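You operate a simulated robot arm through the tools that you are given. There is no shell and no other tool. Be economical: measure what you need, move in short steps, check, and stop when the job is done.

You are at the controls of a simulated two-armed robot. One attempt, no reset.

TASK
Soap the three union nuts and tighten the one that foams.
Fine: hold the soap pot while you draw the brush out; stand the brush back in the pot before you tighten; leave the other nuts; bottles stay chained, only the duty bottle open.

Only the result counts: the job must be done as asked and must still hold three seconds after the hand-in. Knocking over, shifting, dropping, spilling or breaking anything else fails it.

THE ROBOT
Two 7-joint arms with two-finger parallel grippers on one trunk, on a base that drives. Base frame: it is fixed to the floor where the robot stands at the start and does not move with it; the origin is under the middle of the robot, x ahead of it, y to its left, z up. Units: mm, rad, N and s.
The left shoulder is at the start at [50, 177, 1179], the right one opposite. With the tool pointing down near the work surface each hand reaches from about 220 to 700 mm from the robot's upright axis, wherever it stands, measured 20 degrees to its own side. Places, roughly: union one [700, -100, 900]; union three [700, -600, 900]; union two [700, -400, 900]. Payload 3.43 kg a hand.
The TCP of each hand is the grasp point between the finger pads, 34 mm short of the fingertips. In the tool frame z runs along the fingers and y along their closing line. Largest opening 128 mm; finger width 24, thickness 12; the body of the gripper, 48 by 130 mm, starts 96 mm behind the TCP.
Orientation is told as [roll, pitch, yaw] about the base's x, y, z axes, in that order, counted from this pose: with the fingers straight down and closing along the base's y, the tool's x points along the base's -x, its y along +y and its z along -z.

THE INTERFACE
- The arms move only by the tool step_arm. It takes "left_plan", "right_plan" or both (then of equal length, played together; a hand with none holds still); each is a list of rows, each a list of 3 entries, a list of its own where there are three numbers: the shift along the tool's x, y, z in units of 150 mm (1.0 is 150 mm), then the turn, a rotation vector about the tool's x, y, z in units of 120 degrees (1.0 is 120 degrees), then the closure in counts, from 0 (fully open) to 255 (shut). In form: [[[tx, ty, tz], [rx, ry, rz], claw], ...]. A call has 1 to 8 rows; each row is the pose to reach, as a shift and turn from the pose commanded when the call began, along the tool's axes at that moment. A call with a number of a shift or a turn outside -1 to 1 is refused whole. A row lasts 0.2 s, in which the tool goes at most 50 mm and 0.15 rad; a call with a longer step from one row to the next is refused whole, and so is a gripper value outside its range. A pose out of reach is approached as far as the arm can. The call stops where the force on the tool passes 40 N (or 10 N more than at its start, if that is more) or the arm is blocked; 0.2 s more then pass. Each finger travels about 108 mm/s and halts on what it meets, pressing with about 25 N; the grip force reading is that of the motor and also rises with nothing between the fingers. The clock runs only during rows and for 0.2 s after the last one: add rows that repeat a pose to give the fingers time. The reply holds the time, the measured pose of the TCP, the force on the tool along the base axes, the opening and the grip force, in the units named above and with some noise, with the torque about the TCP (base axes, N m) and any sound that the robot's microphone picked up.
- Cameras (640 x 400 px; columns grow to the right, rows downward): "scene" is now at [153, -24.1, 1354.1]; the picture's right is [-0.33, -0.94, 0.00], its down [-0.48, 0.17, -0.86] and it looks along [0.81, -0.28, -0.51] (base axes); focal length 214 px, centre (320, 200). "left" rides on the left gripper at [76, 11, -160] in its tool frame; the picture's right is [-0.15, 0.99, 0.00], its down [-0.88, -0.13, -0.46] and it looks along [-0.45, -0.07, 0.89] (tool axes); focal length 234 px, centre (320, 200). "right" rides on the right gripper at [76, -11, -160] in its tool frame; the picture's right is [0.15, 0.99, 0.00], its down [-0.88, 0.13, -0.46] and it looks along [-0.45, 0.07, 0.89] (tool axes); focal length 234 px, centre (320, 200). There is no depth. A picture from a camera that has moved, and an enlarged one, comes with that camera's place and axes in the base frame and with its lens. The place of the scene camera against the robot may be out by one fixed shift of up to 12 mm in any direction.
- camera(camera): a new picture of that camera. It takes no simulated time.
- slide_trunk(by): slides the trunk up (or, below 0, down) by that many mm; the arms and the scene camera ride with it, the base frame stays. It gives what a move gives, with no picture.
- base_move(legs): drives the robot by 1 to 6 legs, each [ahead, turn to the left] in mm and rad, along the robot's own axes; the way and the turn of a leg run together, so that a leg with both is an arc; at most 1500 mm and 3.142 rad a leg. The arms and the cameras ride along, it lands a little off, and it stops where it bumps. It gives what a move gives.
- head_to(pan, tilt): turns the head with the scene camera to pan (to the left, within 1.396 rad either way) and tilt (down, from -0.506 to 1.204), counted from straight ahead of the robot. It gives what a move gives.
- zoom(camera, box): a new picture of the part [left, top, right, bottom] of that camera's present view, enlarged. It takes no simulated time.
- hand_in(): hands the job in; it is judged then, once.

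Work in short steps. Places have to be worked out from the pictures, the camera data and where the tool is seen: move nearer, look again, correct. Check each grasp and each placing, and mend what went wrong. You have 120 turns and 88 pictures in all, those below and enlarged ones among them. Open the grippers and draw the arms clear of the work before you hand the job in, unless the task says otherwise; then end with one line.

The tools are called after "Call:" as name(argument=value, ...) on one line, values as JSON. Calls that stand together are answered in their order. step_arm: Moves the arms, as the interface text tells. Its arguments: {"type":"object","properties":{"left_plan":{"type":"array"},"right_plan":{"type":"array"}},"required":[]} The other tools are called the same way: slide_trunk (by) slides the trunk up or down; base_move (legs) drives the base; head_to (pan, tilt) turns the head that bears the scene camera; camera (camera) takes a picture; zoom (camera, box) takes an enlarged picture of a part of a camera's view; hand_in () hands the job in.

At the start:

```text
time_s: 0.0
left_tool_pos: [366.7, 64.3, 1275.7]
left_tool_rot: [-0.002, -0.001, 0.001]
left_ft_force: [0.1, 0.1, -0.4]
left_torque: [0.02, 0.02, -0.01]
left_opening: 128.0
left_grasp_force: 0.1
right_tool_pos: [277.6, -248.8, 1227.9]
right_tool_rot: [0.0, 0.001, 0.001]
right_ft_force: [-0.4, -0.7, 0.6]
right_torque: [-0.01, -0.01, 0.03]
right_opening: 128.0
right_grasp_force: 0.0
trunk travel left (down, up): [-350.0, 51.0]
robot x, y, heading: [1.7, -0.3, 0.001]
head pan, tilt: [-0.335, 0.536]
```

scene: 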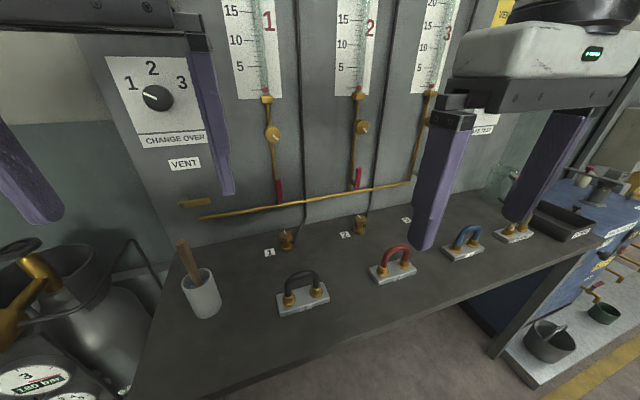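
right: 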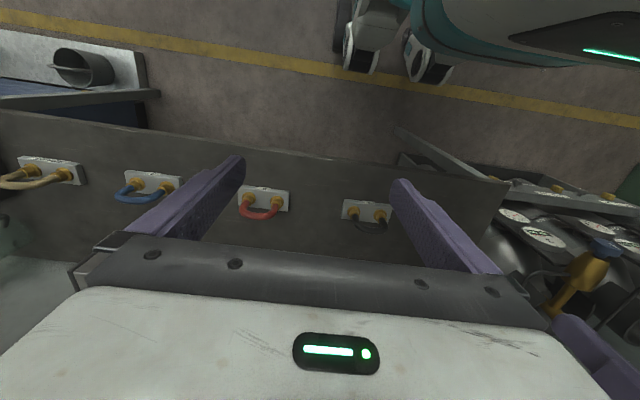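
left: 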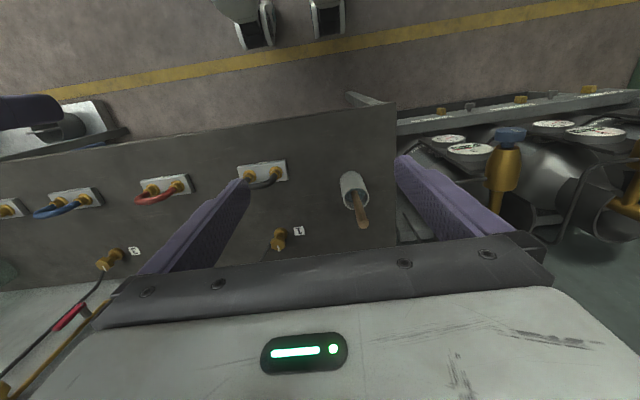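

I'll take enlarged looks at the board, the unions and the bottles first.

Call:
zoom(camera="scene", box=[160, 160, 480, 360])

Call:
head_to(pan=0.6, tilt=0.7)

Call:
camera(camera="scene")

```text
2.00 times, centred on (320, 260) of scene
camera zoom: at [153.0, -24.1, 1354.1], right [-0.33, -0.94, 0.0], down [-0.48, 0.17, -0.86], along [0.81, -0.28, -0.51], focal length 429 px, centre (320, 80)
```

zoom: 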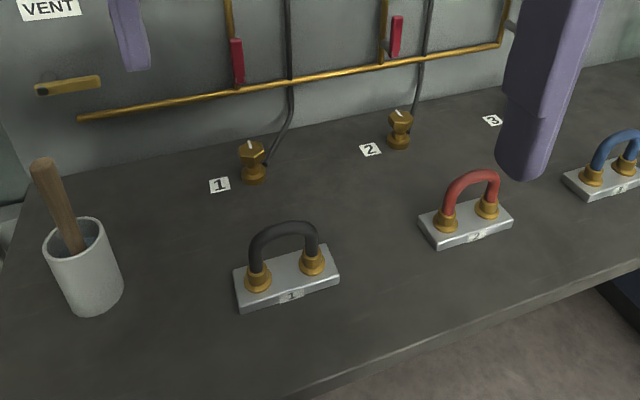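

```text
time_s: 1.2
left_tool_pos: [367.6, 65.7, 1276.4]
left_tool_rot: [-0.003, -0.002, 0.003]
left_ft_force: [0.3, -0.7, 0.0]
left_torque: [0.02, -0.02, 0.01]
left_opening: 128.0
left_grasp_force: 0.1
right_tool_pos: [279.0, -247.7, 1228.6]
right_tool_rot: [0.001, 0.001, 0.001]
right_ft_force: [-0.2, -0.4, 0.4]
right_torque: [0.0, 0.0, 0.0]
right_opening: 127.9
right_grasp_force: 0.0
trunk travel left (down, up): [-350.0, 51.0]
robot x, y, heading: [2.1, 0.2, -0.003]
head pan, tilt: [0.6, 0.7]
```

```text
83 pictures are left
camera scene: at [138.0, 53.5, 1339.8], right [0.56, -0.83, 0.0], down [-0.53, -0.36, -0.77], along [0.63, 0.43, -0.64], focal length 214 px, centre (320, 200)
```

scene: 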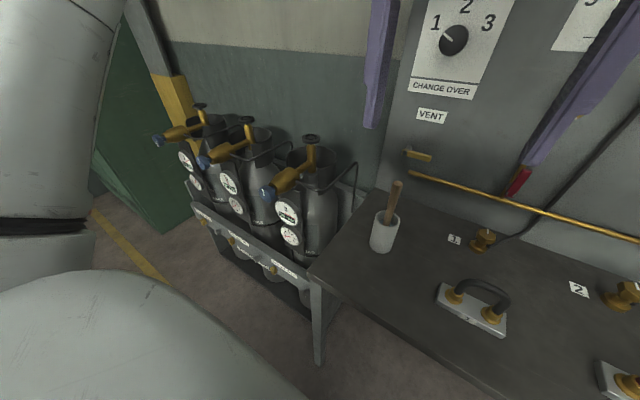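

The bottles look like three with gauges; I zoom on them and on the change-over knob to know the duty state.

Call:
zoom(camera="scene", box=[150, 90, 390, 240])

Call:
zoom(camera="scene", box=[360, 160, 640, 335])

Call:
head_to(pan=-0.45, tilt=0.15)

Call:
camera(camera="scene")

```text
2.67 times, centred on (270, 165) of scene
camera zoom: at [138.0, 53.5, 1339.8], right [0.56, -0.83, 0.0], down [-0.53, -0.36, -0.77], along [0.63, 0.43, -0.64], focal length 572 px, centre (453, 293)
```

zoom: 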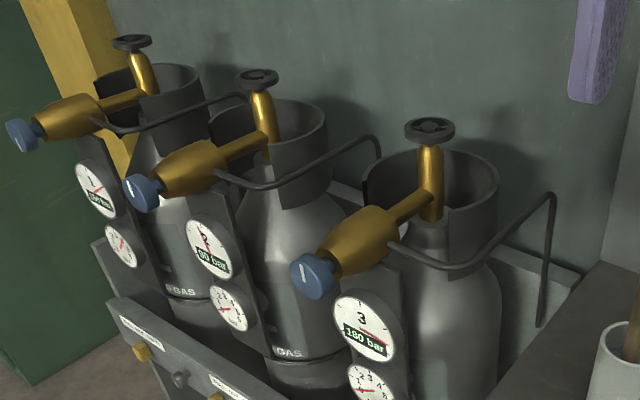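

```text
2.29 times, centred on (500, 248) of scene
camera zoom: at [138.0, 53.5, 1339.8], right [0.56, -0.83, 0.0], down [-0.53, -0.36, -0.77], along [0.63, 0.43, -0.64], focal length 490 px, centre (-91, 91)
```

zoom: 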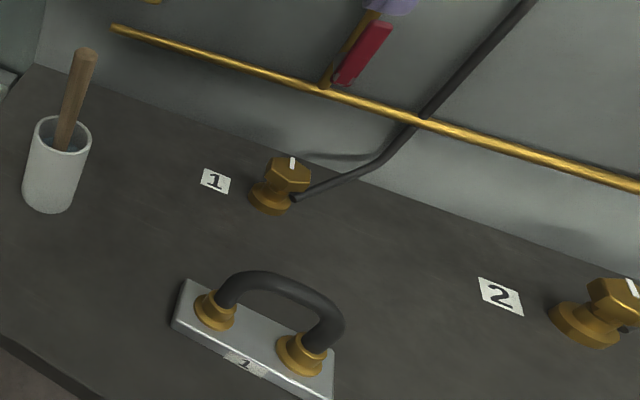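

```text
time_s: 2.5
left_tool_pos: [368.3, 64.3, 1275.9]
left_tool_rot: [-0.003, -0.003, 0.001]
left_ft_force: [0.1, -0.1, 0.2]
left_torque: [0.02, 0.0, 0.0]
left_opening: 127.9
left_grasp_force: 0.1
right_tool_pos: [279.4, -247.9, 1228.8]
right_tool_rot: [0.0, 0.002, 0.001]
right_ft_force: [0.2, -0.1, 0.7]
right_torque: [-0.02, -0.02, 0.0]
right_opening: 128.0
right_grasp_force: 0.1
trunk travel left (down, up): [-350.0, 51.0]
robot x, y, heading: [0.4, -0.8, 0.001]
head pan, tilt: [-0.45, 0.15]
```

```text
80 pictures are left
camera scene: at [151.4, -34.7, 1389.9], right [-0.43, -0.9, 0.0], down [-0.14, 0.07, -0.99], along [0.89, -0.43, -0.15], focal length 214 px, centre (320, 200)
```

scene: 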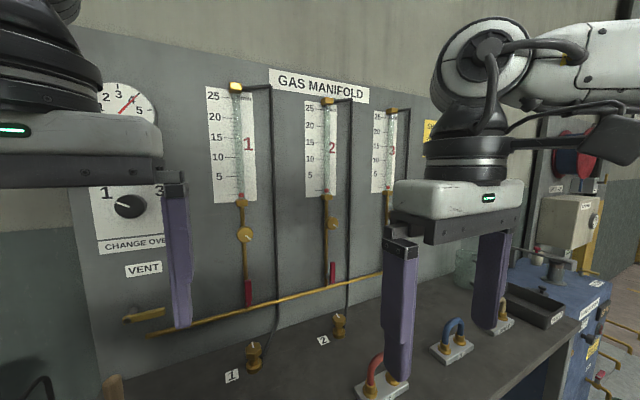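

The pot stands at about [538,127] with the brush upright, its top near z 1070. I bring the left hand to a forward-tilted pre-grasp behind the pot.

Call:
step_arm(left_plan=[[[-0.05, 0.053, 0.12], [0, -0.057, 0], 0], [[-0.1, 0.106, 0.24], [0, -0.114, 0], 0], [[-0.15, 0.16, 0.36], [0, -0.171, 0], 0], [[-0.2, 0.213, 0.48], [0, -0.229, 0], 0], [[-0.25, 0.266, 0.6], [0, -0.286, 0], 0], [[-0.3, 0.32, 0.72], [0, -0.343, 0], 0], [[-0.35, 0.37, 0.84], [0, -0.4, 0], 0], [[-0.4, 0.42, 0.95], [0, -0.458, 0], 0]])

Call:
camera(camera="left")

Call:
head_to(pan=0.1, tilt=0.75)

Call:
camera(camera="scene")

```text
time_s: 4.3
left_tool_pos: [428.5, 127.5, 1131.7]
left_tool_rot: [-0.005, -0.962, 0.004]
left_ft_force: [0.0, 0.2, 0.4]
left_torque: [-0.01, -0.01, -0.01]
left_opening: 127.9
left_grasp_force: 0.1
right_tool_pos: [278.2, -247.9, 1228.7]
right_tool_rot: [0.0, -0.001, -0.001]
right_ft_force: [-0.7, 0.5, -0.9]
right_torque: [-0.02, 0.0, 0.02]
right_opening: 128.2
right_grasp_force: 0.0
trunk travel left (down, up): [-350.0, 51.0]
robot x, y, heading: [-0.3, -0.4, -0.0]
head pan, tilt: [-0.45, 0.15]
```

```text
79 pictures are left
camera left: at [254.5, 138.1, 1161.6], right [0.08, 0.99, 0.12], down [0.13, -0.13, 0.98], along [0.99, -0.07, -0.14], focal length 234 px, centre (320, 200)
```

left: 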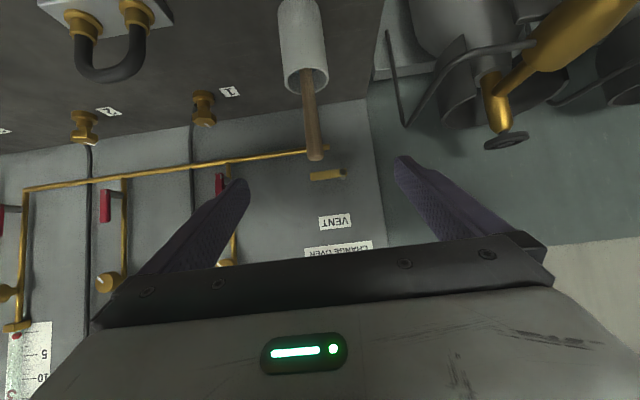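

```text
time_s: 5.3
left_tool_pos: [427.5, 127.0, 1132.7]
left_tool_rot: [-0.003, -0.96, 0.004]
left_ft_force: [0.0, 0.2, -0.4]
left_torque: [0.0, 0.0, -0.01]
left_opening: 127.8
left_grasp_force: 0.0
right_tool_pos: [278.8, -248.2, 1228.5]
right_tool_rot: [0.0, 0.0, 0.0]
right_ft_force: [-0.1, 0.3, -0.5]
right_torque: [-0.01, -0.06, -0.01]
right_opening: 127.9
right_grasp_force: 0.1
trunk travel left (down, up): [-350.0, 51.0]
robot x, y, heading: [-2.2, -0.4, -0.0]
head pan, tilt: [0.099, 0.75]
```

```text
78 pictures are left
camera scene: at [150.4, 13.7, 1335.6], right [0.1, -1.0, 0.0], down [-0.68, -0.07, -0.73], along [0.73, 0.07, -0.68], focal length 214 px, centre (320, 200)
```

scene: 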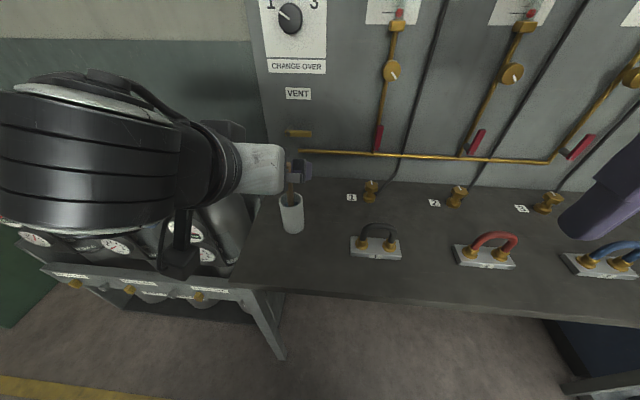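

The pot's diameter is about 58 mm and the rim is near z 960. I lower the left hand to the pre-grasp height and check the alignment.

Call:
step_arm(left_plan=[[[0.194, -0.01, 0.135], [0, 0, 0], 0], [[0.388, -0.02, 0.27], [0, 0, 0], 0], [[0.58, -0.03, 0.405], [0, 0, 0], 0], [[0.775, -0.03, 0.541], [0, 0, 0], 0]])

Call:
camera(camera="left")

Call:
camera(camera="scene")

```text
time_s: 6.3
left_tool_pos: [427.4, 121.6, 991.0]
left_tool_rot: [-0.001, -0.963, 0.002]
left_ft_force: [0.8, 0.6, 0.4]
left_torque: [-0.03, -0.02, 0.04]
left_opening: 128.1
left_grasp_force: 0.0
left hand out of reach, approached as far as the arm can: row 1, 2, 3
right_tool_pos: [278.5, -247.3, 1227.8]
right_tool_rot: [0.0, 0.0, 0.0]
right_ft_force: [-0.2, 0.2, -0.6]
right_torque: [0.01, -0.02, -0.02]
right_opening: 128.0
right_grasp_force: 0.1
trunk travel left (down, up): [-350.0, 51.0]
robot x, y, heading: [3.0, -0.7, 0.0]
head pan, tilt: [0.099, 0.75]
```

```text
77 pictures are left
camera left: at [255.1, 130.5, 1020.6], right [0.08, 0.99, 0.12], down [0.13, -0.13, 0.98], along [0.99, -0.07, -0.14], focal length 234 px, centre (320, 200)
```

left: 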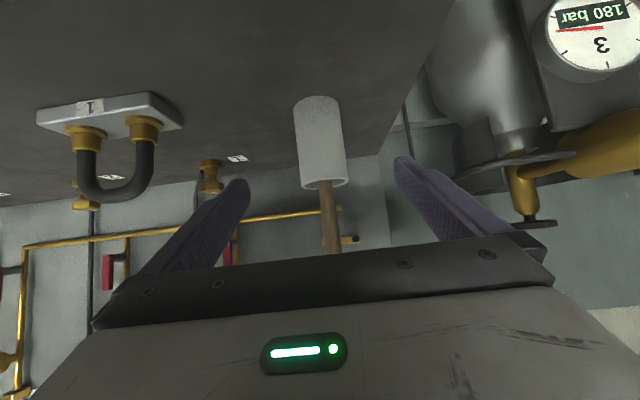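

```text
76 pictures are left
camera scene: at [150.1, 14.0, 1335.7], right [0.1, -0.99, 0.0], down [-0.68, -0.07, -0.73], along [0.73, 0.07, -0.68], focal length 214 px, centre (320, 200)
```

scene: 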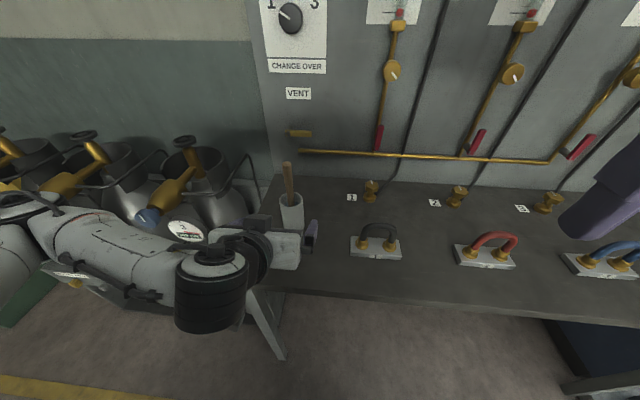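

Pot centre judged [547,121], rim z≈961. I slide the open fingers round it along the tool axis, then look before closing.

Call:
step_arm(left_plan=[[[-0.011, 0, 0.235], [0, 0, 0], 0], [[-0.022, 0, 0.47], [0, 0, 0], 0], [[-0.032, 0, 0.71], [0, 0, 0], 0], [[-0.043, 0, 0.947], [0, 0, 0], 0]])

Call:
camera(camera="left")

Call:
zoom(camera="scene", box=[200, 130, 400, 255])

```text
time_s: 7.3
left_tool_pos: [548.8, 122.5, 917.6]
left_tool_rot: [-0.001, -0.96, 0.004]
left_ft_force: [-0.1, -0.1, 0.2]
left_torque: [0.01, -0.01, 0.04]
left_opening: 127.9
left_grasp_force: 0.0
right_tool_pos: [277.3, -247.5, 1227.3]
right_tool_rot: [0.001, -0.001, 0.001]
right_ft_force: [0.0, -0.1, 0.2]
right_torque: [0.01, 0.01, -0.01]
right_opening: 127.9
right_grasp_force: 0.0
trunk travel left (down, up): [-350.0, 51.0]
robot x, y, heading: [0.7, -2.2, 0.002]
head pan, tilt: [0.099, 0.75]
```

```text
75 pictures are left
camera left: at [373.9, 132.7, 947.8], right [0.08, 0.99, 0.12], down [0.13, -0.13, 0.98], along [0.99, -0.07, -0.14], focal length 234 px, centre (320, 200)
```

left: 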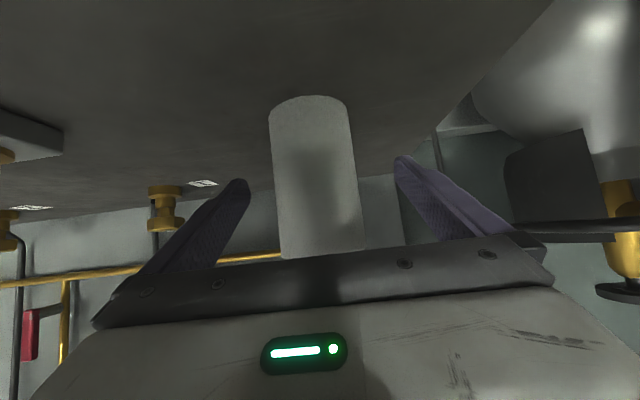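

```text
3.20 times, centred on (300, 192) of scene
camera zoom: at [150.6, 13.8, 1335.5], right [0.1, -1.0, 0.0], down [-0.68, -0.07, -0.73], along [0.73, 0.07, -0.68], focal length 686 px, centre (384, 224)
```

zoom: 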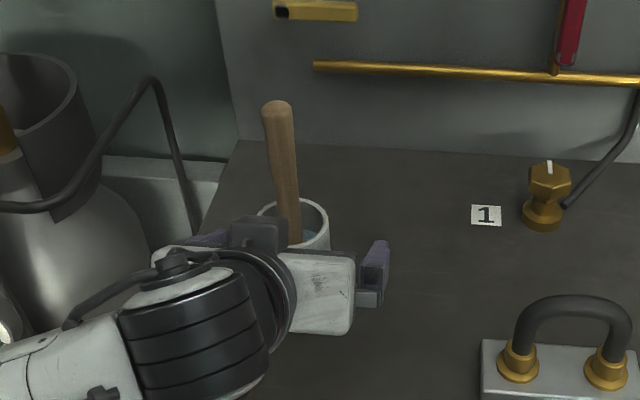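

The pot is seated between the fingers, a few mm toward the right finger. I shift 4 mm and close to about 70 mm, then look again.

Call:
step_arm(left_plan=[[[0, -0.027, 0], [0, 0, 0], 40], [[0, -0.027, 0], [0, 0, 0], 80], [[0, -0.027, 0], [0, 0, 0], 110], [[0, -0.027, 0], [0, 0, 0], 110]])

Call:
camera(camera="left")

```text
time_s: 8.3
left_tool_pos: [547.1, 117.2, 917.0]
left_tool_rot: [-0.003, -0.96, 0.004]
left_ft_force: [-0.4, -0.8, -0.1]
left_torque: [-0.01, -0.01, 0.0]
left_opening: 72.8
left_grasp_force: 0.0
right_tool_pos: [278.1, -248.5, 1228.4]
right_tool_rot: [-0.001, 0.001, 0.0]
right_ft_force: [-0.2, 0.0, 0.1]
right_torque: [-0.01, 0.0, -0.01]
right_opening: 128.2
right_grasp_force: 0.1
trunk travel left (down, up): [-350.0, 51.0]
robot x, y, heading: [3.3, -2.8, -0.001]
head pan, tilt: [0.099, 0.75]
```

```text
73 pictures are left
camera left: at [373.6, 128.0, 947.2], right [0.08, 0.99, 0.12], down [0.13, -0.13, 0.98], along [0.99, -0.07, -0.14], focal length 234 px, centre (320, 200)
```

left: 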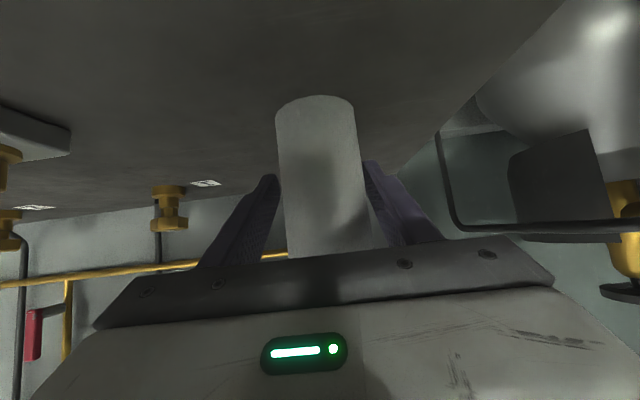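

Gaps on both sides look equal. I close onto the pot.

Call:
step_arm(left_plan=[[[0, 0, 0], [0, 0, 0], 130], [[0, 0, 0], [0, 0, 0], 150], [[0, 0, 0], [0, 0, 0], 170], [[0, 0, 0], [0, 0, 0], 170]])

Call:
zoom(camera="scene", box=[200, 130, 400, 255])

```text
time_s: 9.3
left_tool_pos: [545.8, 117.8, 917.6]
left_tool_rot: [0.0, -0.961, 0.002]
left_ft_force: [0.1, -0.7, -0.2]
left_torque: [0.03, -0.02, -0.03]
left_opening: 59.7
left_grasp_force: 25.7
right_tool_pos: [278.0, -249.2, 1229.2]
right_tool_rot: [-0.001, 0.001, -0.001]
right_ft_force: [0.5, 0.1, 0.1]
right_torque: [0.0, 0.0, -0.03]
right_opening: 128.2
right_grasp_force: 0.1
trunk travel left (down, up): [-350.0, 51.0]
robot x, y, heading: [-0.1, -0.0, 0.0]
head pan, tilt: [0.099, 0.75]
```

```text
3.20 times, centred on (300, 192) of scene
camera zoom: at [150.3, 13.8, 1335.6], right [0.1, -1.0, 0.0], down [-0.68, -0.07, -0.73], along [0.73, 0.07, -0.68], focal length 686 px, centre (384, 224)
```

zoom: 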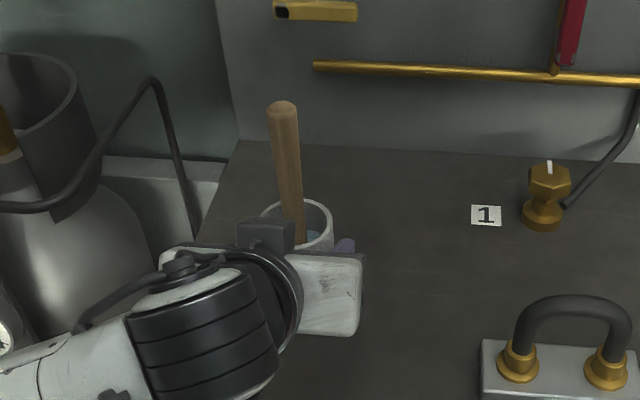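

The pot is held (59.7 mm, 25 N). I bring the right hand above the brush handle, near [551,122], in safe height steps.

Call:
step_arm(right_plan=[[[-0.15, 0.2, 0.03], [0, 0, 0], 0], [[-0.3, 0.4, 0.06], [0, 0, 0], 0], [[-0.45, 0.6, 0.09], [0, 0, 0], 0], [[-0.607, 0.82, 0.12], [0, 0, 0], 0]])

Call:
step_arm(right_plan=[[[-0.15, 0.2, 0.03], [0, 0, 0], 0], [[-0.3, 0.4, 0.06], [0, 0, 0], 0], [[-0.45, 0.6, 0.09], [0, 0, 0], 0], [[-0.607, 0.82, 0.12], [0, 0, 0], 0]])

Call:
camera(camera="scene")

Call:
camera(camera="right")

```text
time_s: 10.3
left_tool_pos: [547.1, 117.8, 918.7]
left_tool_rot: [-0.001, -0.96, 0.004]
left_ft_force: [-0.6, 0.2, 0.4]
left_torque: [0.03, -0.03, 0.01]
left_opening: 59.3
left_grasp_force: 24.9
right_tool_pos: [365.8, -133.7, 1211.9]
right_tool_rot: [-0.001, -0.003, -0.005]
right_ft_force: [0.4, 0.0, -0.2]
right_torque: [0.05, -0.03, 0.04]
right_opening: 127.8
right_grasp_force: 0.0
right hand out of reach, approached as far as the arm can: row 4
trunk travel left (down, up): [-350.0, 51.0]
robot x, y, heading: [-3.6, 0.9, -0.003]
head pan, tilt: [0.099, 0.75]
```

```text
time_s: 11.3
left_tool_pos: [546.9, 118.7, 918.3]
left_tool_rot: [-0.002, -0.96, 0.004]
left_ft_force: [1.4, -0.1, -0.2]
left_torque: [0.06, -0.08, -0.01]
left_opening: 59.4
left_grasp_force: 25.1
right_tool_pos: [399.3, -144.0, 1202.1]
right_tool_rot: [0.001, -0.002, 0.002]
right_ft_force: [0.0, -1.1, -0.1]
right_torque: [-0.02, -0.03, 0.0]
right_opening: 128.0
right_grasp_force: 0.0
right hand out of reach, approached as far as the arm can: row 1, 2, 3, 4
trunk travel left (down, up): [-350.0, 51.0]
robot x, y, heading: [1.6, 0.3, 0.001]
head pan, tilt: [0.099, 0.75]
```

```text
71 pictures are left
camera scene: at [150.5, 13.6, 1335.5], right [0.1, -1.0, 0.0], down [-0.68, -0.07, -0.73], along [0.73, 0.07, -0.68], focal length 214 px, centre (320, 200)
```

scene: 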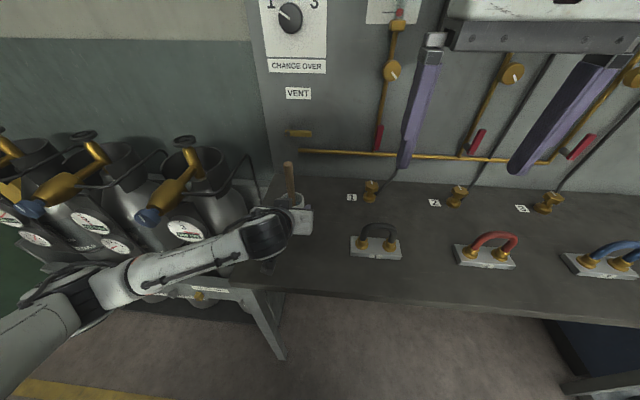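

```text
70 pictures are left
camera right: at [323.3, -155.4, 1362.0], right [-0.15, 0.99, 0.0], down [0.88, 0.13, 0.46], along [0.45, 0.07, -0.89], focal length 234 px, centre (320, 200)
```

right: 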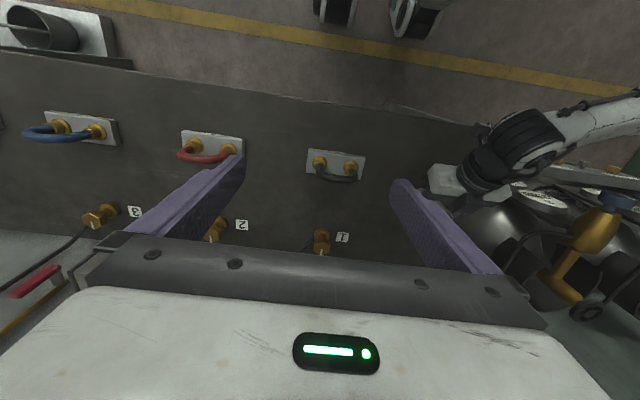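

The right hand stalls high up and crossed. Lower heights give more reach, so I lower it first at this spot (nothing beneath down to z≈940).

Call:
step_arm(right_plan=[[[0, 0, 0.25], [0, 0, 0], 0], [[0, 0, 0.5], [0, 0, 0], 0], [[0, 0, 0.6], [0, 0, 0], 0], [[-0.3, 0.15, 0.6], [0, 0, 0], 0], [[-0.6, 0.3, 0.6], [0, 0, 0], 0]])

```text
refused: row 4 steps farther than a row can; nothing moved
```

Call:
step_arm(right_plan=[[[0, 0, 0.25], [0, 0, 0], 0], [[0, 0, 0.5], [0, 0, 0], 0], [[0, 0, 0.6], [0, 0, 0], 0], [[-0.25, 0.15, 0.6], [0, 0, 0], 0], [[-0.5, 0.3, 0.6], [0, 0, 0], 0]])

```text
time_s: 12.5
left_tool_pos: [547.8, 116.9, 917.4]
left_tool_rot: [-0.005, -0.96, 0.003]
left_ft_force: [1.1, -0.4, 0.2]
left_torque: [0.02, -0.04, -0.02]
left_opening: 59.5
left_grasp_force: 25.0
right_tool_pos: [441.3, -136.1, 1104.2]
right_tool_rot: [0.002, -0.002, -0.001]
right_ft_force: [-0.2, -0.4, 1.2]
right_torque: [-0.02, -0.04, 0.02]
right_opening: 127.9
right_grasp_force: 0.0
right hand out of reach, approached as far as the arm can: row 4, 5
trunk travel left (down, up): [-350.0, 51.0]
robot x, y, heading: [0.0, -2.1, -0.004]
head pan, tilt: [0.099, 0.75]
```

Fixed vertical orientation is limited. I turn the right tool to point forward-left and down (yaw +45°, pitch −50°), which is more natural for reaching the handle from the right side.

Call:
step_arm(right_plan=[[[0, 0, 0], [-0.0204, -0.0494, -0.0438], 0], [[0, 0, 0], [-0.0408, -0.0988, -0.0875], 0], [[0, 0, 0], [-0.0611, -0.148, -0.131], 0], [[0, 0, 0], [-0.0815, -0.1975, -0.175], 0], [[0, 0, 0], [-0.102, -0.247, -0.219], 0], [[0, 0, 0], [-0.122, -0.296, -0.2625], 0], [[0, 0, 0], [-0.143, -0.3456, -0.306], 0], [[0, 0, 0], [-0.163, -0.395, -0.35], 0]])

```text
time_s: 14.3
left_tool_pos: [546.7, 117.9, 917.5]
left_tool_rot: [-0.002, -0.96, 0.005]
left_ft_force: [0.0, -1.5, -0.3]
left_torque: [0.02, 0.03, 0.05]
left_opening: 59.2
left_grasp_force: 24.9
right_tool_pos: [440.3, -134.3, 1101.3]
right_tool_rot: [-0.002, -0.873, 0.788]
right_ft_force: [-0.7, -0.4, 0.6]
right_torque: [0.0, 0.0, 0.0]
right_opening: 128.2
right_grasp_force: 0.1
trunk travel left (down, up): [-350.0, 51.0]
robot x, y, heading: [-1.4, 1.5, -0.005]
head pan, tilt: [0.099, 0.75]
```

Orientation reached. I move to a pre-grasp 140 mm back from the handle along the tool axis.

Call:
step_arm(right_plan=[[[-0.199, 0.172, 0.162], [0, 0, 0], 0], [[-0.398, 0.344, 0.324], [0, 0, 0], 0], [[-0.598, 0.516, 0.487], [0, 0, 0], 0], [[-0.797, 0.688, 0.649], [0, 0, 0], 0]])

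Call:
camera(camera="right")

Call:
camera(camera="scene")

```text
time_s: 15.3
left_tool_pos: [548.1, 118.1, 916.4]
left_tool_rot: [-0.001, -0.96, 0.004]
left_ft_force: [0.6, -0.3, 0.0]
left_torque: [0.01, 0.1, -0.01]
left_opening: 59.2
left_grasp_force: 25.1
right_tool_pos: [475.9, 30.8, 1129.4]
right_tool_rot: [-0.002, -0.874, 0.783]
right_ft_force: [-0.9, -1.0, 0.0]
right_torque: [-0.08, 0.02, 0.0]
right_opening: 127.7
right_grasp_force: 0.2
right hand out of reach, approached as far as the arm can: row 4
trunk travel left (down, up): [-350.0, 51.0]
robot x, y, heading: [0.3, 2.6, 0.006]
head pan, tilt: [0.099, 0.75]
```

```text
69 pictures are left
camera right: at [361.6, -98.7, 1175.8], right [-0.76, 0.64, -0.11], down [0.06, 0.24, 0.97], along [0.64, 0.73, -0.23], focal length 234 px, centre (320, 200)
```

right: 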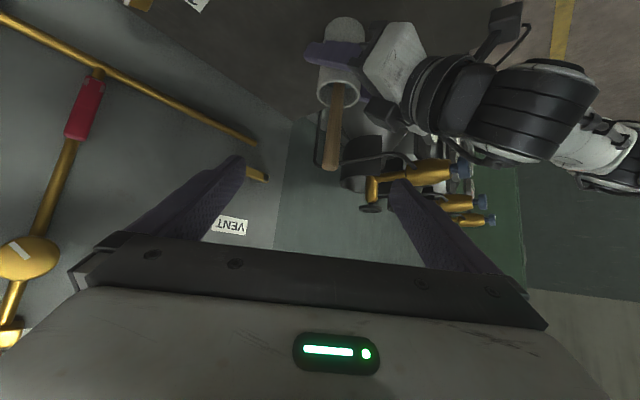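

```text
68 pictures are left
camera scene: at [150.7, 13.7, 1335.5], right [0.1, -1.0, 0.0], down [-0.68, -0.07, -0.73], along [0.73, 0.07, -0.68], focal length 214 px, centre (320, 200)
```

scene: 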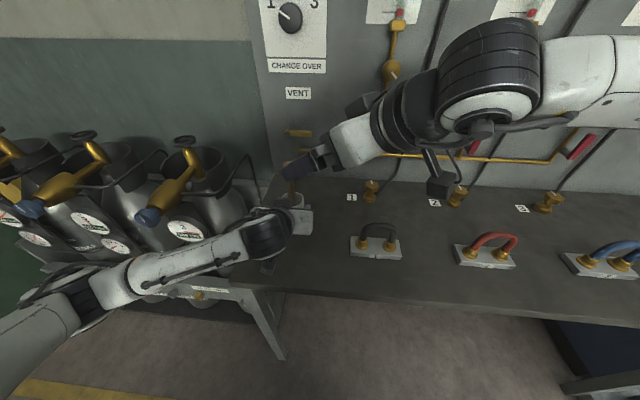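

The handle tip is seen at about [545,122,1064]. I advance along the tool axis to put the handle between the right fingers at z≈1040.

Call:
step_arm(right_plan=[[[0, 0.05, 0.24], [0, 0, 0], 0], [[-0.01, 0.1, 0.48], [0, 0, 0], 0], [[-0.02, 0.1, 0.72], [0, 0, 0], 0], [[-0.033, 0.1, 0.96], [0, 0, 0], 0]])

Call:
camera(camera="right")

```text
time_s: 16.3
left_tool_pos: [547.3, 118.4, 919.0]
left_tool_rot: [-0.003, -0.96, 0.003]
left_ft_force: [0.6, -1.3, 0.2]
left_torque: [0.05, -0.02, 0.01]
left_opening: 59.3
left_grasp_force: 25.5
right_tool_pos: [507.6, 15.9, 1069.8]
right_tool_rot: [-0.001, -0.875, 0.785]
right_ft_force: [-0.2, 0.5, 0.3]
right_torque: [-0.01, 0.01, 0.02]
right_opening: 128.1
right_grasp_force: 0.1
right hand out of reach, approached as far as the arm can: row 1, 2, 3, 4
trunk travel left (down, up): [-350.0, 51.0]
robot x, y, heading: [-3.1, -0.4, -0.002]
head pan, tilt: [0.099, 0.75]
```

```text
67 pictures are left
camera right: at [394.4, -112.5, 1114.5], right [-0.77, 0.63, -0.11], down [0.06, 0.24, 0.97], along [0.64, 0.73, -0.23], focal length 234 px, centre (320, 200)
```

right: 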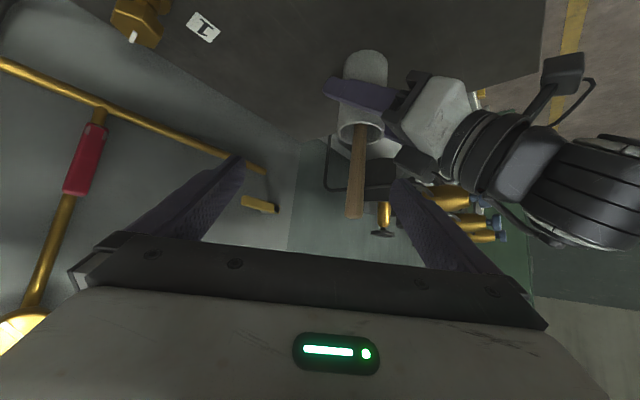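

The right arm can't reach that far left. I'll release the pot, withdraw both hands, then turn and drive so the pot lies straight ahead and nearer, within reach of both.

Call:
step_arm(left_plan=[[[0, 0, 0], [0, 0, 0], 100], [[0, 0, 0], [0, 0, 0], 50], [[0, 0, 0], [0, 0, 0], 0], [[0, 0, 0], [0, 0, 0], 0], [[0.01, 0, -0.235], [0, 0, 0], 0], [[0.02, 0, -0.47], [0, 0, 0], 0], [[0.03, 0, -0.71], [0, 0, 0], 0], [[0.043, 0, -0.947], [0, 0, 0], 0]], right_plan=[[[0.1, -0.07, -0.2], [0, 0, 0], 0], [[0.2, -0.14, -0.4], [0, 0, 0], 0], [[0.3, -0.21, -0.6], [0, 0, 0], 0], [[0.393, -0.283, -0.779], [0, 0, 0], 0], [[0.393, -0.283, -0.779], [0, 0, 0], 0], [[0.393, -0.283, -0.779], [0, 0, 0], 0], [[0.393, -0.283, -0.779], [0, 0, 0], 0], [[0.393, -0.283, -0.779], [0, 0, 0], 0]])

Call:
step_arm(left_plan=[[[-0.2, 0, -0.14], [0, 0, 0], 0], [[-0.4, 0, -0.28], [0, 0, 0], 0], [[-0.6, 0, -0.42], [0, 0, 0], 0], [[-0.77, 0, -0.54], [0, 0, 0], 0]])

Call:
camera(camera="scene")

```text
time_s: 18.1
left_tool_pos: [426.9, 117.3, 991.3]
left_tool_rot: [-0.002, -0.96, 0.003]
left_ft_force: [0.2, 0.9, 0.7]
left_torque: [0.01, 0.0, -0.01]
left_opening: 128.0
left_grasp_force: 0.2
right_tool_pos: [445.8, -104.4, 1099.1]
right_tool_rot: [-0.003, -0.874, 0.784]
right_ft_force: [-0.2, 0.3, -0.3]
right_torque: [0.0, 0.01, 0.03]
right_opening: 128.2
right_grasp_force: 0.0
trunk travel left (down, up): [-350.0, 51.0]
robot x, y, heading: [0.6, -0.7, 0.001]
head pan, tilt: [0.099, 0.75]
```

```text
time_s: 19.0
left_tool_pos: [440.5, 153.2, 1070.6]
left_tool_rot: [0.24, -0.953, -0.137]
left_ft_force: [-0.4, -0.6, 0.5]
left_torque: [0.02, 0.01, 0.03]
left_opening: 128.2
left_grasp_force: 0.1
left hand out of reach, approached as far as the arm can: row 1, 2, 3, 4
right_tool_pos: [446.6, -104.2, 1098.8]
right_tool_rot: [0.0, -0.874, 0.783]
right_ft_force: [0.0, -0.1, -1.0]
right_torque: [0.03, -0.02, -0.01]
right_opening: 128.0
right_grasp_force: 0.1
trunk travel left (down, up): [-350.0, 51.0]
robot x, y, heading: [-0.5, -0.4, 0.001]
head pan, tilt: [0.099, 0.75]
stopped in row 4 (left hand): the arm was blocked; the commanded pose is now the measured one
```

```text
66 pictures are left
camera scene: at [150.3, 13.2, 1335.6], right [0.1, -0.99, 0.0], down [-0.68, -0.07, -0.73], along [0.73, 0.07, -0.68], focal length 214 px, centre (320, 200)
```

scene: 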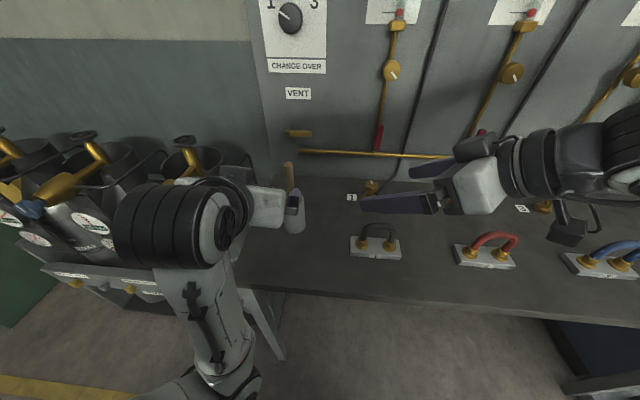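

The left arm blocked itself on the way up; I check where the left hand is relative to the pot and bottles.

Call:
camera(camera="left")

Call:
zoom(camera="scene", box=[60, 120, 380, 320])

```text
65 pictures are left
camera left: at [266.5, 149.1, 1100.7], right [0.02, 0.97, 0.26], down [0.14, -0.26, 0.96], along [0.99, 0.01, -0.14], focal length 234 px, centre (320, 200)
```

left: 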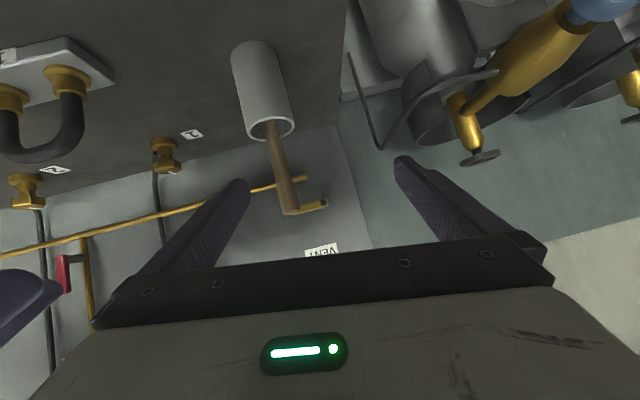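

```text
2.00 times, centred on (220, 220) of scene
camera zoom: at [150.3, 13.2, 1335.6], right [0.1, -0.99, 0.0], down [-0.68, -0.07, -0.73], along [0.73, 0.07, -0.68], focal length 429 px, centre (520, 160)
```

zoom: 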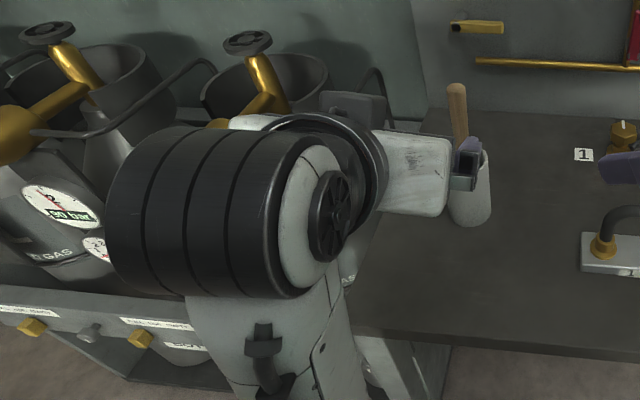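

I look further down-left to see the left elbow's surroundings.

Call:
head_to(pan=0.7, tilt=1.1)

Call:
camera(camera="scene")

```text
time_s: 20.0
left_tool_pos: [440.1, 153.7, 1071.3]
left_tool_rot: [0.24, -0.954, -0.135]
left_ft_force: [0.5, 0.6, -0.2]
left_torque: [0.0, -0.03, 0.01]
left_opening: 127.9
left_grasp_force: 0.0
right_tool_pos: [446.7, -103.2, 1099.4]
right_tool_rot: [0.0, -0.872, 0.787]
right_ft_force: [-0.1, 0.4, -0.1]
right_torque: [0.0, 0.02, 0.05]
right_opening: 128.0
right_grasp_force: 0.1
trunk travel left (down, up): [-350.0, 51.0]
robot x, y, heading: [3.7, 1.2, -0.006]
head pan, tilt: [0.7, 1.1]
```

```text
63 pictures are left
camera scene: at [116.3, 46.4, 1309.8], right [0.64, -0.77, 0.0], down [-0.68, -0.57, -0.45], along [0.35, 0.29, -0.89], focal length 214 px, centre (320, 200)
```

scene: 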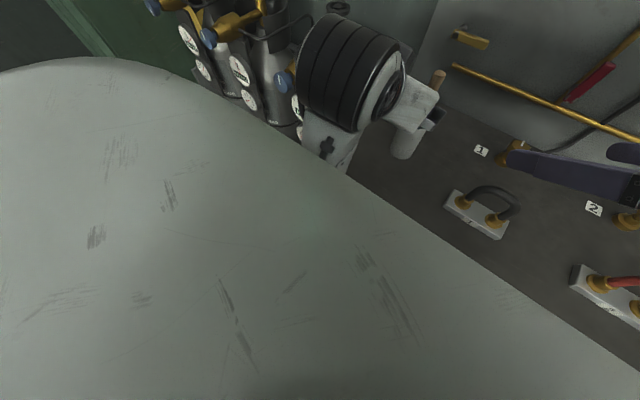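

It seems only self-blocked (no tool force). I ease the left hand back and reduce the pitch, as on the way in.

Call:
step_arm(left_plan=[[[0, 0, -0.07], [0, 0.06, 0], 0], [[0, 0, -0.15], [0, 0.12, 0], 0], [[0, 0, -0.25], [0, 0.18, 0], 0], [[-0.05, 0, -0.35], [0, 0.24, 0], 0], [[-0.1, 0, -0.45], [0, 0.24, 0], 0]])

Call:
camera(camera="scene")

```text
time_s: 20.5
left_tool_pos: [449.1, 196.7, 1040.2]
left_tool_rot: [0.413, -0.799, -0.177]
left_ft_force: [-1.1, -0.1, -0.1]
left_torque: [0.01, 0.01, 0.02]
left_opening: 127.9
left_grasp_force: 0.1
left hand out of reach, approached as far as the arm can: row 1, 2
right_tool_pos: [446.5, -104.4, 1098.7]
right_tool_rot: [0.001, -0.874, 0.783]
right_ft_force: [0.3, 0.8, -0.7]
right_torque: [-0.01, 0.01, 0.02]
right_opening: 127.9
right_grasp_force: 0.0
trunk travel left (down, up): [-350.0, 51.0]
robot x, y, heading: [-3.3, 4.0, 0.001]
head pan, tilt: [0.7, 1.1]
stopped in row 2 (left hand): the arm was blocked; the commanded pose is now the measured one
```

```text
62 pictures are left
camera scene: at [116.2, 46.4, 1309.8], right [0.64, -0.76, 0.0], down [-0.68, -0.57, -0.45], along [0.35, 0.29, -0.89], focal length 214 px, centre (320, 200)
```

scene: 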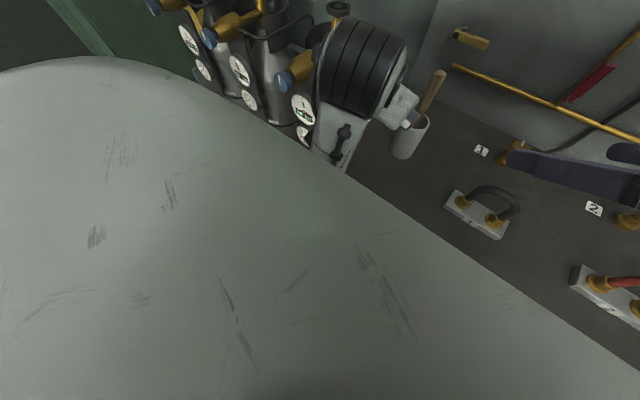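

The left arm drifts unhelpfully near the bottles; I back the base off 250 mm straight so I can sort the arm out in free space.

Call:
base_move(legs=[[-250, 0]])

Call:
head_to(pan=0.3, tilt=0.7)

Call:
camera(camera="scene")

```text
time_s: 22.3
left_tool_pos: [199.4, 196.5, 1039.5]
left_tool_rot: [0.411, -0.801, -0.178]
left_ft_force: [0.6, 0.6, 0.8]
left_torque: [0.01, -0.01, 0.04]
left_opening: 127.9
left_grasp_force: 0.1
right_tool_pos: [196.5, -103.8, 1099.2]
right_tool_rot: [-0.003, -0.874, 0.785]
right_ft_force: [-0.1, 1.1, 0.9]
right_torque: [0.01, 0.0, -0.04]
right_opening: 127.9
right_grasp_force: 0.2
trunk travel left (down, up): [-350.0, 51.0]
robot x, y, heading: [-249.8, -1.6, 0.0]
head pan, tilt: [0.7, 1.1]
```

```text
time_s: 23.2
left_tool_pos: [199.5, 197.3, 1039.3]
left_tool_rot: [0.411, -0.799, -0.179]
left_ft_force: [-0.4, -0.6, -0.4]
left_torque: [-0.01, 0.0, 0.0]
left_opening: 128.0
left_grasp_force: 0.0
right_tool_pos: [198.6, -102.3, 1100.0]
right_tool_rot: [0.001, -0.873, 0.784]
right_ft_force: [-0.5, 0.4, 0.0]
right_torque: [0.0, 0.04, 0.02]
right_opening: 127.8
right_grasp_force: 0.1
trunk travel left (down, up): [-350.0, 51.0]
robot x, y, heading: [-247.8, 1.2, 0.005]
head pan, tilt: [0.3, 0.7]
```

```text
61 pictures are left
camera scene: at [-99.8, 30.9, 1339.7], right [0.3, -0.95, 0.0], down [-0.62, -0.19, -0.76], along [0.73, 0.23, -0.64], focal length 214 px, centre (320, 200)
```

scene: 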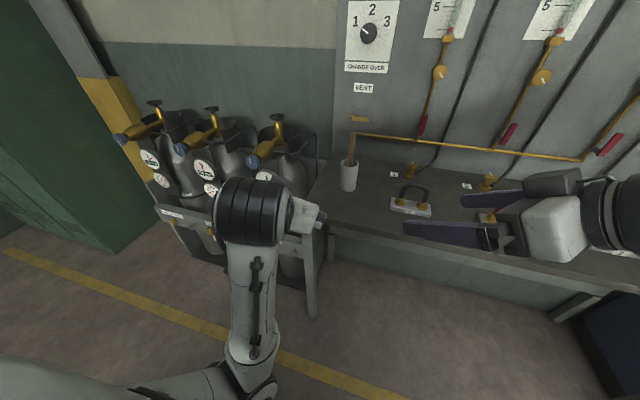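

All stands untouched. In free space I rotate the left tool back to vertical to unwind the arm.

Call:
step_arm(left_plan=[[[0, 0, 0], [0.019, 0.049, 0], 0], [[0, 0, 0], [0.038, 0.098, 0], 0], [[0, 0, 0], [0.057, 0.147, 0], 0], [[0, 0, 0], [0.076, 0.196, 0], 0], [[0, 0, 0], [0.094, 0.245, 0], 0], [[0, 0, 0], [0.113, 0.294, 0], 0], [[0, 0, 0], [0.132, 0.343, 0], 0], [[0, 0, 0], [0.151, 0.392, 0], 0]])

```text
time_s: 24.8
left_tool_pos: [238.5, 260.2, 819.3]
left_tool_rot: [0.099, 0.094, 0.03]
left_ft_force: [-1.0, 0.4, -0.3]
left_torque: [0.01, -0.02, 0.0]
left_opening: 128.0
left_grasp_force: 0.0
left hand out of reach, approached as far as the arm can: row 1, 2, 3, 4, 5, 6, 7, 8
right_tool_pos: [198.0, -104.2, 1099.3]
right_tool_rot: [-0.001, -0.873, 0.784]
right_ft_force: [-0.9, -0.7, -0.1]
right_torque: [-0.02, -0.03, 0.0]
right_opening: 128.1
right_grasp_force: 0.0
trunk travel left (down, up): [-350.0, 51.0]
robot x, y, heading: [-245.4, 2.8, -0.004]
head pan, tilt: [0.3, 0.7]
stopped in row 8 (left hand): the arm was blocked; the commanded pose is now the measured one
```

Now vertical but low. I raise and pull it back gently toward its starting pose.

Call:
step_arm(left_plan=[[[0.06, -0.05, -0.12], [0, 0, 0], 0], [[0.12, -0.1, -0.25], [0, 0, 0], 0], [[0.18, -0.15, -0.37], [0, 0, 0], 0], [[0.24, -0.2, -0.5], [0, 0, 0], 0], [[0.3, -0.25, -0.62], [0, 0, 0], 0], [[0.36, -0.3, -0.74], [0, 0, 0], 0], [[0.4, -0.35, -0.86], [0, 0, 0], 0], [[0.45, -0.4, -0.98], [0, 0, 0], 0]])

Call:
camera(camera="scene")

```text
time_s: 26.2
left_tool_pos: [214.3, 270.0, 791.5]
left_tool_rot: [0.15, 0.23, 0.073]
left_ft_force: [0.3, 0.1, 0.2]
left_torque: [0.0, -0.04, 0.0]
left_opening: 128.1
left_grasp_force: 0.0
left hand out of reach, approached as far as the arm can: row 1, 2, 3, 4, 5, 6, 7
right_tool_pos: [197.2, -103.0, 1098.9]
right_tool_rot: [0.0, -0.873, 0.784]
right_ft_force: [-0.2, 0.9, 0.1]
right_torque: [0.0, 0.03, 0.02]
right_opening: 127.9
right_grasp_force: 0.1
trunk travel left (down, up): [-350.0, 51.0]
robot x, y, heading: [-253.6, 1.1, 0.0]
head pan, tilt: [0.3, 0.7]
stopped in row 7 (left hand): the arm was blocked; the commanded pose is now the measured one
```

```text
60 pictures are left
camera scene: at [-99.8, 31.1, 1339.8], right [0.3, -0.96, 0.0], down [-0.62, -0.19, -0.76], along [0.73, 0.23, -0.64], focal length 214 px, centre (320, 200)
```

scene: 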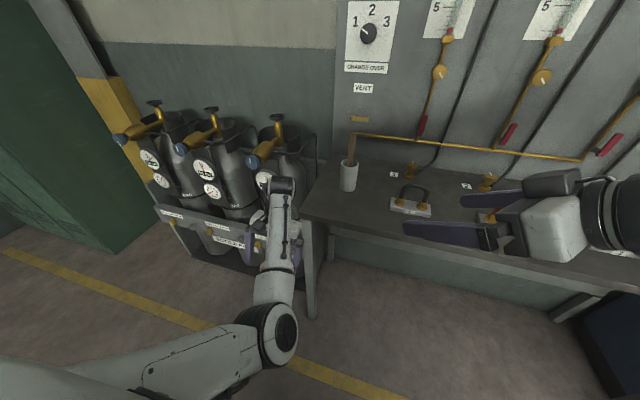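

The left hand is low near the rack; I back off further and then restore the tilted pose (pitch −0.96), which worked well in this arm configuration.

Call:
base_move(legs=[[-150, 0]])

Call:
step_arm(left_plan=[[[0, -0.1, -0.1], [-0.02, -0.07, -0.02], 0], [[0, -0.2, -0.2], [-0.03, -0.14, -0.03], 0], [[0, -0.3, -0.3], [-0.04, -0.21, -0.04], 0], [[0, -0.4, -0.4], [-0.05, -0.28, -0.04], 0], [[0, -0.5, -0.5], [-0.06, -0.35, -0.04], 0], [[0, -0.6, -0.6], [-0.07, -0.42, -0.04], 0], [[0, -0.7, -0.75], [-0.07, -0.48, -0.04], 0], [[0, -0.8, -0.9], [-0.07, -0.54, -0.04], 0]])

```text
time_s: 27.6
left_tool_pos: [67.6, 270.8, 792.4]
left_tool_rot: [0.152, 0.23, 0.076]
left_ft_force: [0.8, -0.6, -0.2]
left_torque: [0.02, 0.01, 0.04]
left_opening: 128.0
left_grasp_force: 0.1
right_tool_pos: [50.2, -103.8, 1099.5]
right_tool_rot: [-0.003, -0.875, 0.788]
right_ft_force: [-0.5, -0.4, -0.4]
right_torque: [0.0, -0.02, -0.04]
right_opening: 128.0
right_grasp_force: 0.2
trunk travel left (down, up): [-350.0, 51.0]
robot x, y, heading: [-395.1, 1.4, 0.004]
head pan, tilt: [0.3, 0.7]
```

```text
refused: row 1 steps farther than a row can; nothing moved
```

Row one was slightly too large; resend with smaller turns.

Call:
step_arm(left_plan=[[[0, -0.1, -0.1], [-0.01, -0.06, -0.01], 0], [[0, -0.2, -0.2], [-0.02, -0.12, -0.02], 0], [[0, -0.3, -0.3], [-0.03, -0.18, -0.03], 0], [[0, -0.4, -0.4], [-0.04, -0.24, -0.04], 0], [[0, -0.5, -0.5], [-0.05, -0.3, -0.04], 0], [[0, -0.6, -0.6], [-0.06, -0.36, -0.04], 0], [[0, -0.7, -0.75], [-0.07, -0.42, -0.04], 0], [[0, -0.8, -0.9], [-0.07, -0.48, -0.04], 0]])

Call:
camera(camera="scene")

```text
time_s: 28.6
left_tool_pos: [137.4, 231.3, 921.6]
left_tool_rot: [0.26, -0.444, 0.084]
left_ft_force: [-0.1, 0.2, -0.1]
left_torque: [0.0, -0.01, 0.02]
left_opening: 128.3
left_grasp_force: 0.0
right_tool_pos: [49.9, -103.7, 1098.6]
right_tool_rot: [0.001, -0.873, 0.784]
right_ft_force: [-0.2, 0.2, 0.2]
right_torque: [-0.03, -0.01, 0.0]
right_opening: 128.0
right_grasp_force: 0.1
trunk travel left (down, up): [-350.0, 51.0]
robot x, y, heading: [-395.4, 1.4, 0.006]
head pan, tilt: [0.3, 0.7]
stopped in row 5 (left hand): the arm was blocked; the commanded pose is now the measured one
```

```text
59 pictures are left
camera scene: at [-248.5, 31.0, 1339.8], right [0.3, -0.95, 0.0], down [-0.61, -0.19, -0.76], along [0.73, 0.23, -0.64], focal length 214 px, centre (320, 200)
```

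scene: 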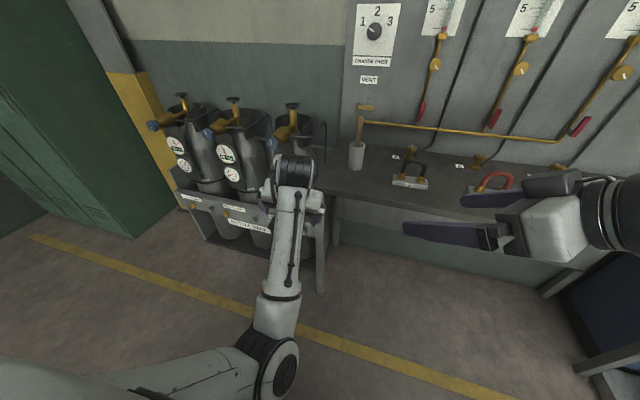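

I try drawing the hand closer to the body and toward centre to free the blocked joint.

Call:
step_arm(left_plan=[[[0.12, -0.08, -0.06], [0, 0, 0], 0], [[0.24, -0.16, -0.12], [0, 0, 0], 0], [[0.36, -0.24, -0.18], [0, 0, 0], 0], [[0.48, -0.32, -0.24], [0, 0, 0], 0], [[0.6, -0.4, -0.29], [0, 0, 0], 0]])

```text
time_s: 29.4
left_tool_pos: [128.5, 212.5, 986.7]
left_tool_rot: [0.292, -0.608, 0.099]
left_ft_force: [0.2, 0.7, 1.1]
left_torque: [-0.01, 0.0, 0.0]
left_opening: 128.2
left_grasp_force: 0.1
right_tool_pos: [49.3, -103.8, 1099.1]
right_tool_rot: [0.001, -0.873, 0.784]
right_ft_force: [-0.5, -0.3, -0.6]
right_torque: [-0.03, 0.0, 0.06]
right_opening: 128.0
right_grasp_force: 0.1
trunk travel left (down, up): [-350.0, 51.0]
robot x, y, heading: [-398.2, 0.9, 0.003]
head pan, tilt: [0.3, 0.7]
stopped in row 3 (left hand): the arm was blocked; the commanded pose is now the measured one
```

The wrist bend seems limiting; I turn the fingers further forward (more negative pitch), which relieves it.

Call:
step_arm(left_plan=[[[0, 0, 0], [0, -0.06, 0], 0], [[0, 0, 0], [0, -0.12, 0], 0], [[0, 0, 0], [0, -0.17, 0], 0], [[0, 0, 0], [0.05, -0.17, 0], 0], [[0, 0, 0], [0.1, -0.17, 0], 0], [[0, 0, 0], [0.14, -0.17, 0], 0]])

Call:
camera(camera="scene")

```text
time_s: 30.3
left_tool_pos: [154.7, 212.0, 1072.3]
left_tool_rot: [0.412, -1.117, -0.08]
left_ft_force: [0.2, -0.4, -0.2]
left_torque: [-0.03, -0.04, -0.01]
left_opening: 128.1
left_grasp_force: 0.1
right_tool_pos: [50.0, -103.2, 1098.1]
right_tool_rot: [0.001, -0.872, 0.785]
right_ft_force: [0.3, 0.4, -0.4]
right_torque: [0.02, 0.02, -0.01]
right_opening: 127.9
right_grasp_force: 0.0
trunk travel left (down, up): [-350.0, 51.0]
robot x, y, heading: [-398.3, -1.2, 0.003]
head pan, tilt: [0.3, 0.7]
stopped in row 4 (left hand): the arm was blocked; the commanded pose is now the measured one
```

```text
58 pictures are left
camera scene: at [-248.5, 31.1, 1339.8], right [0.3, -0.95, 0.0], down [-0.61, -0.19, -0.76], along [0.73, 0.23, -0.64], focal length 214 px, centre (320, 200)
```

scene: 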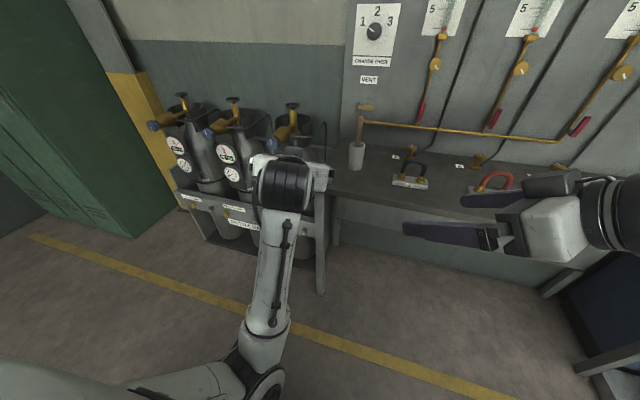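

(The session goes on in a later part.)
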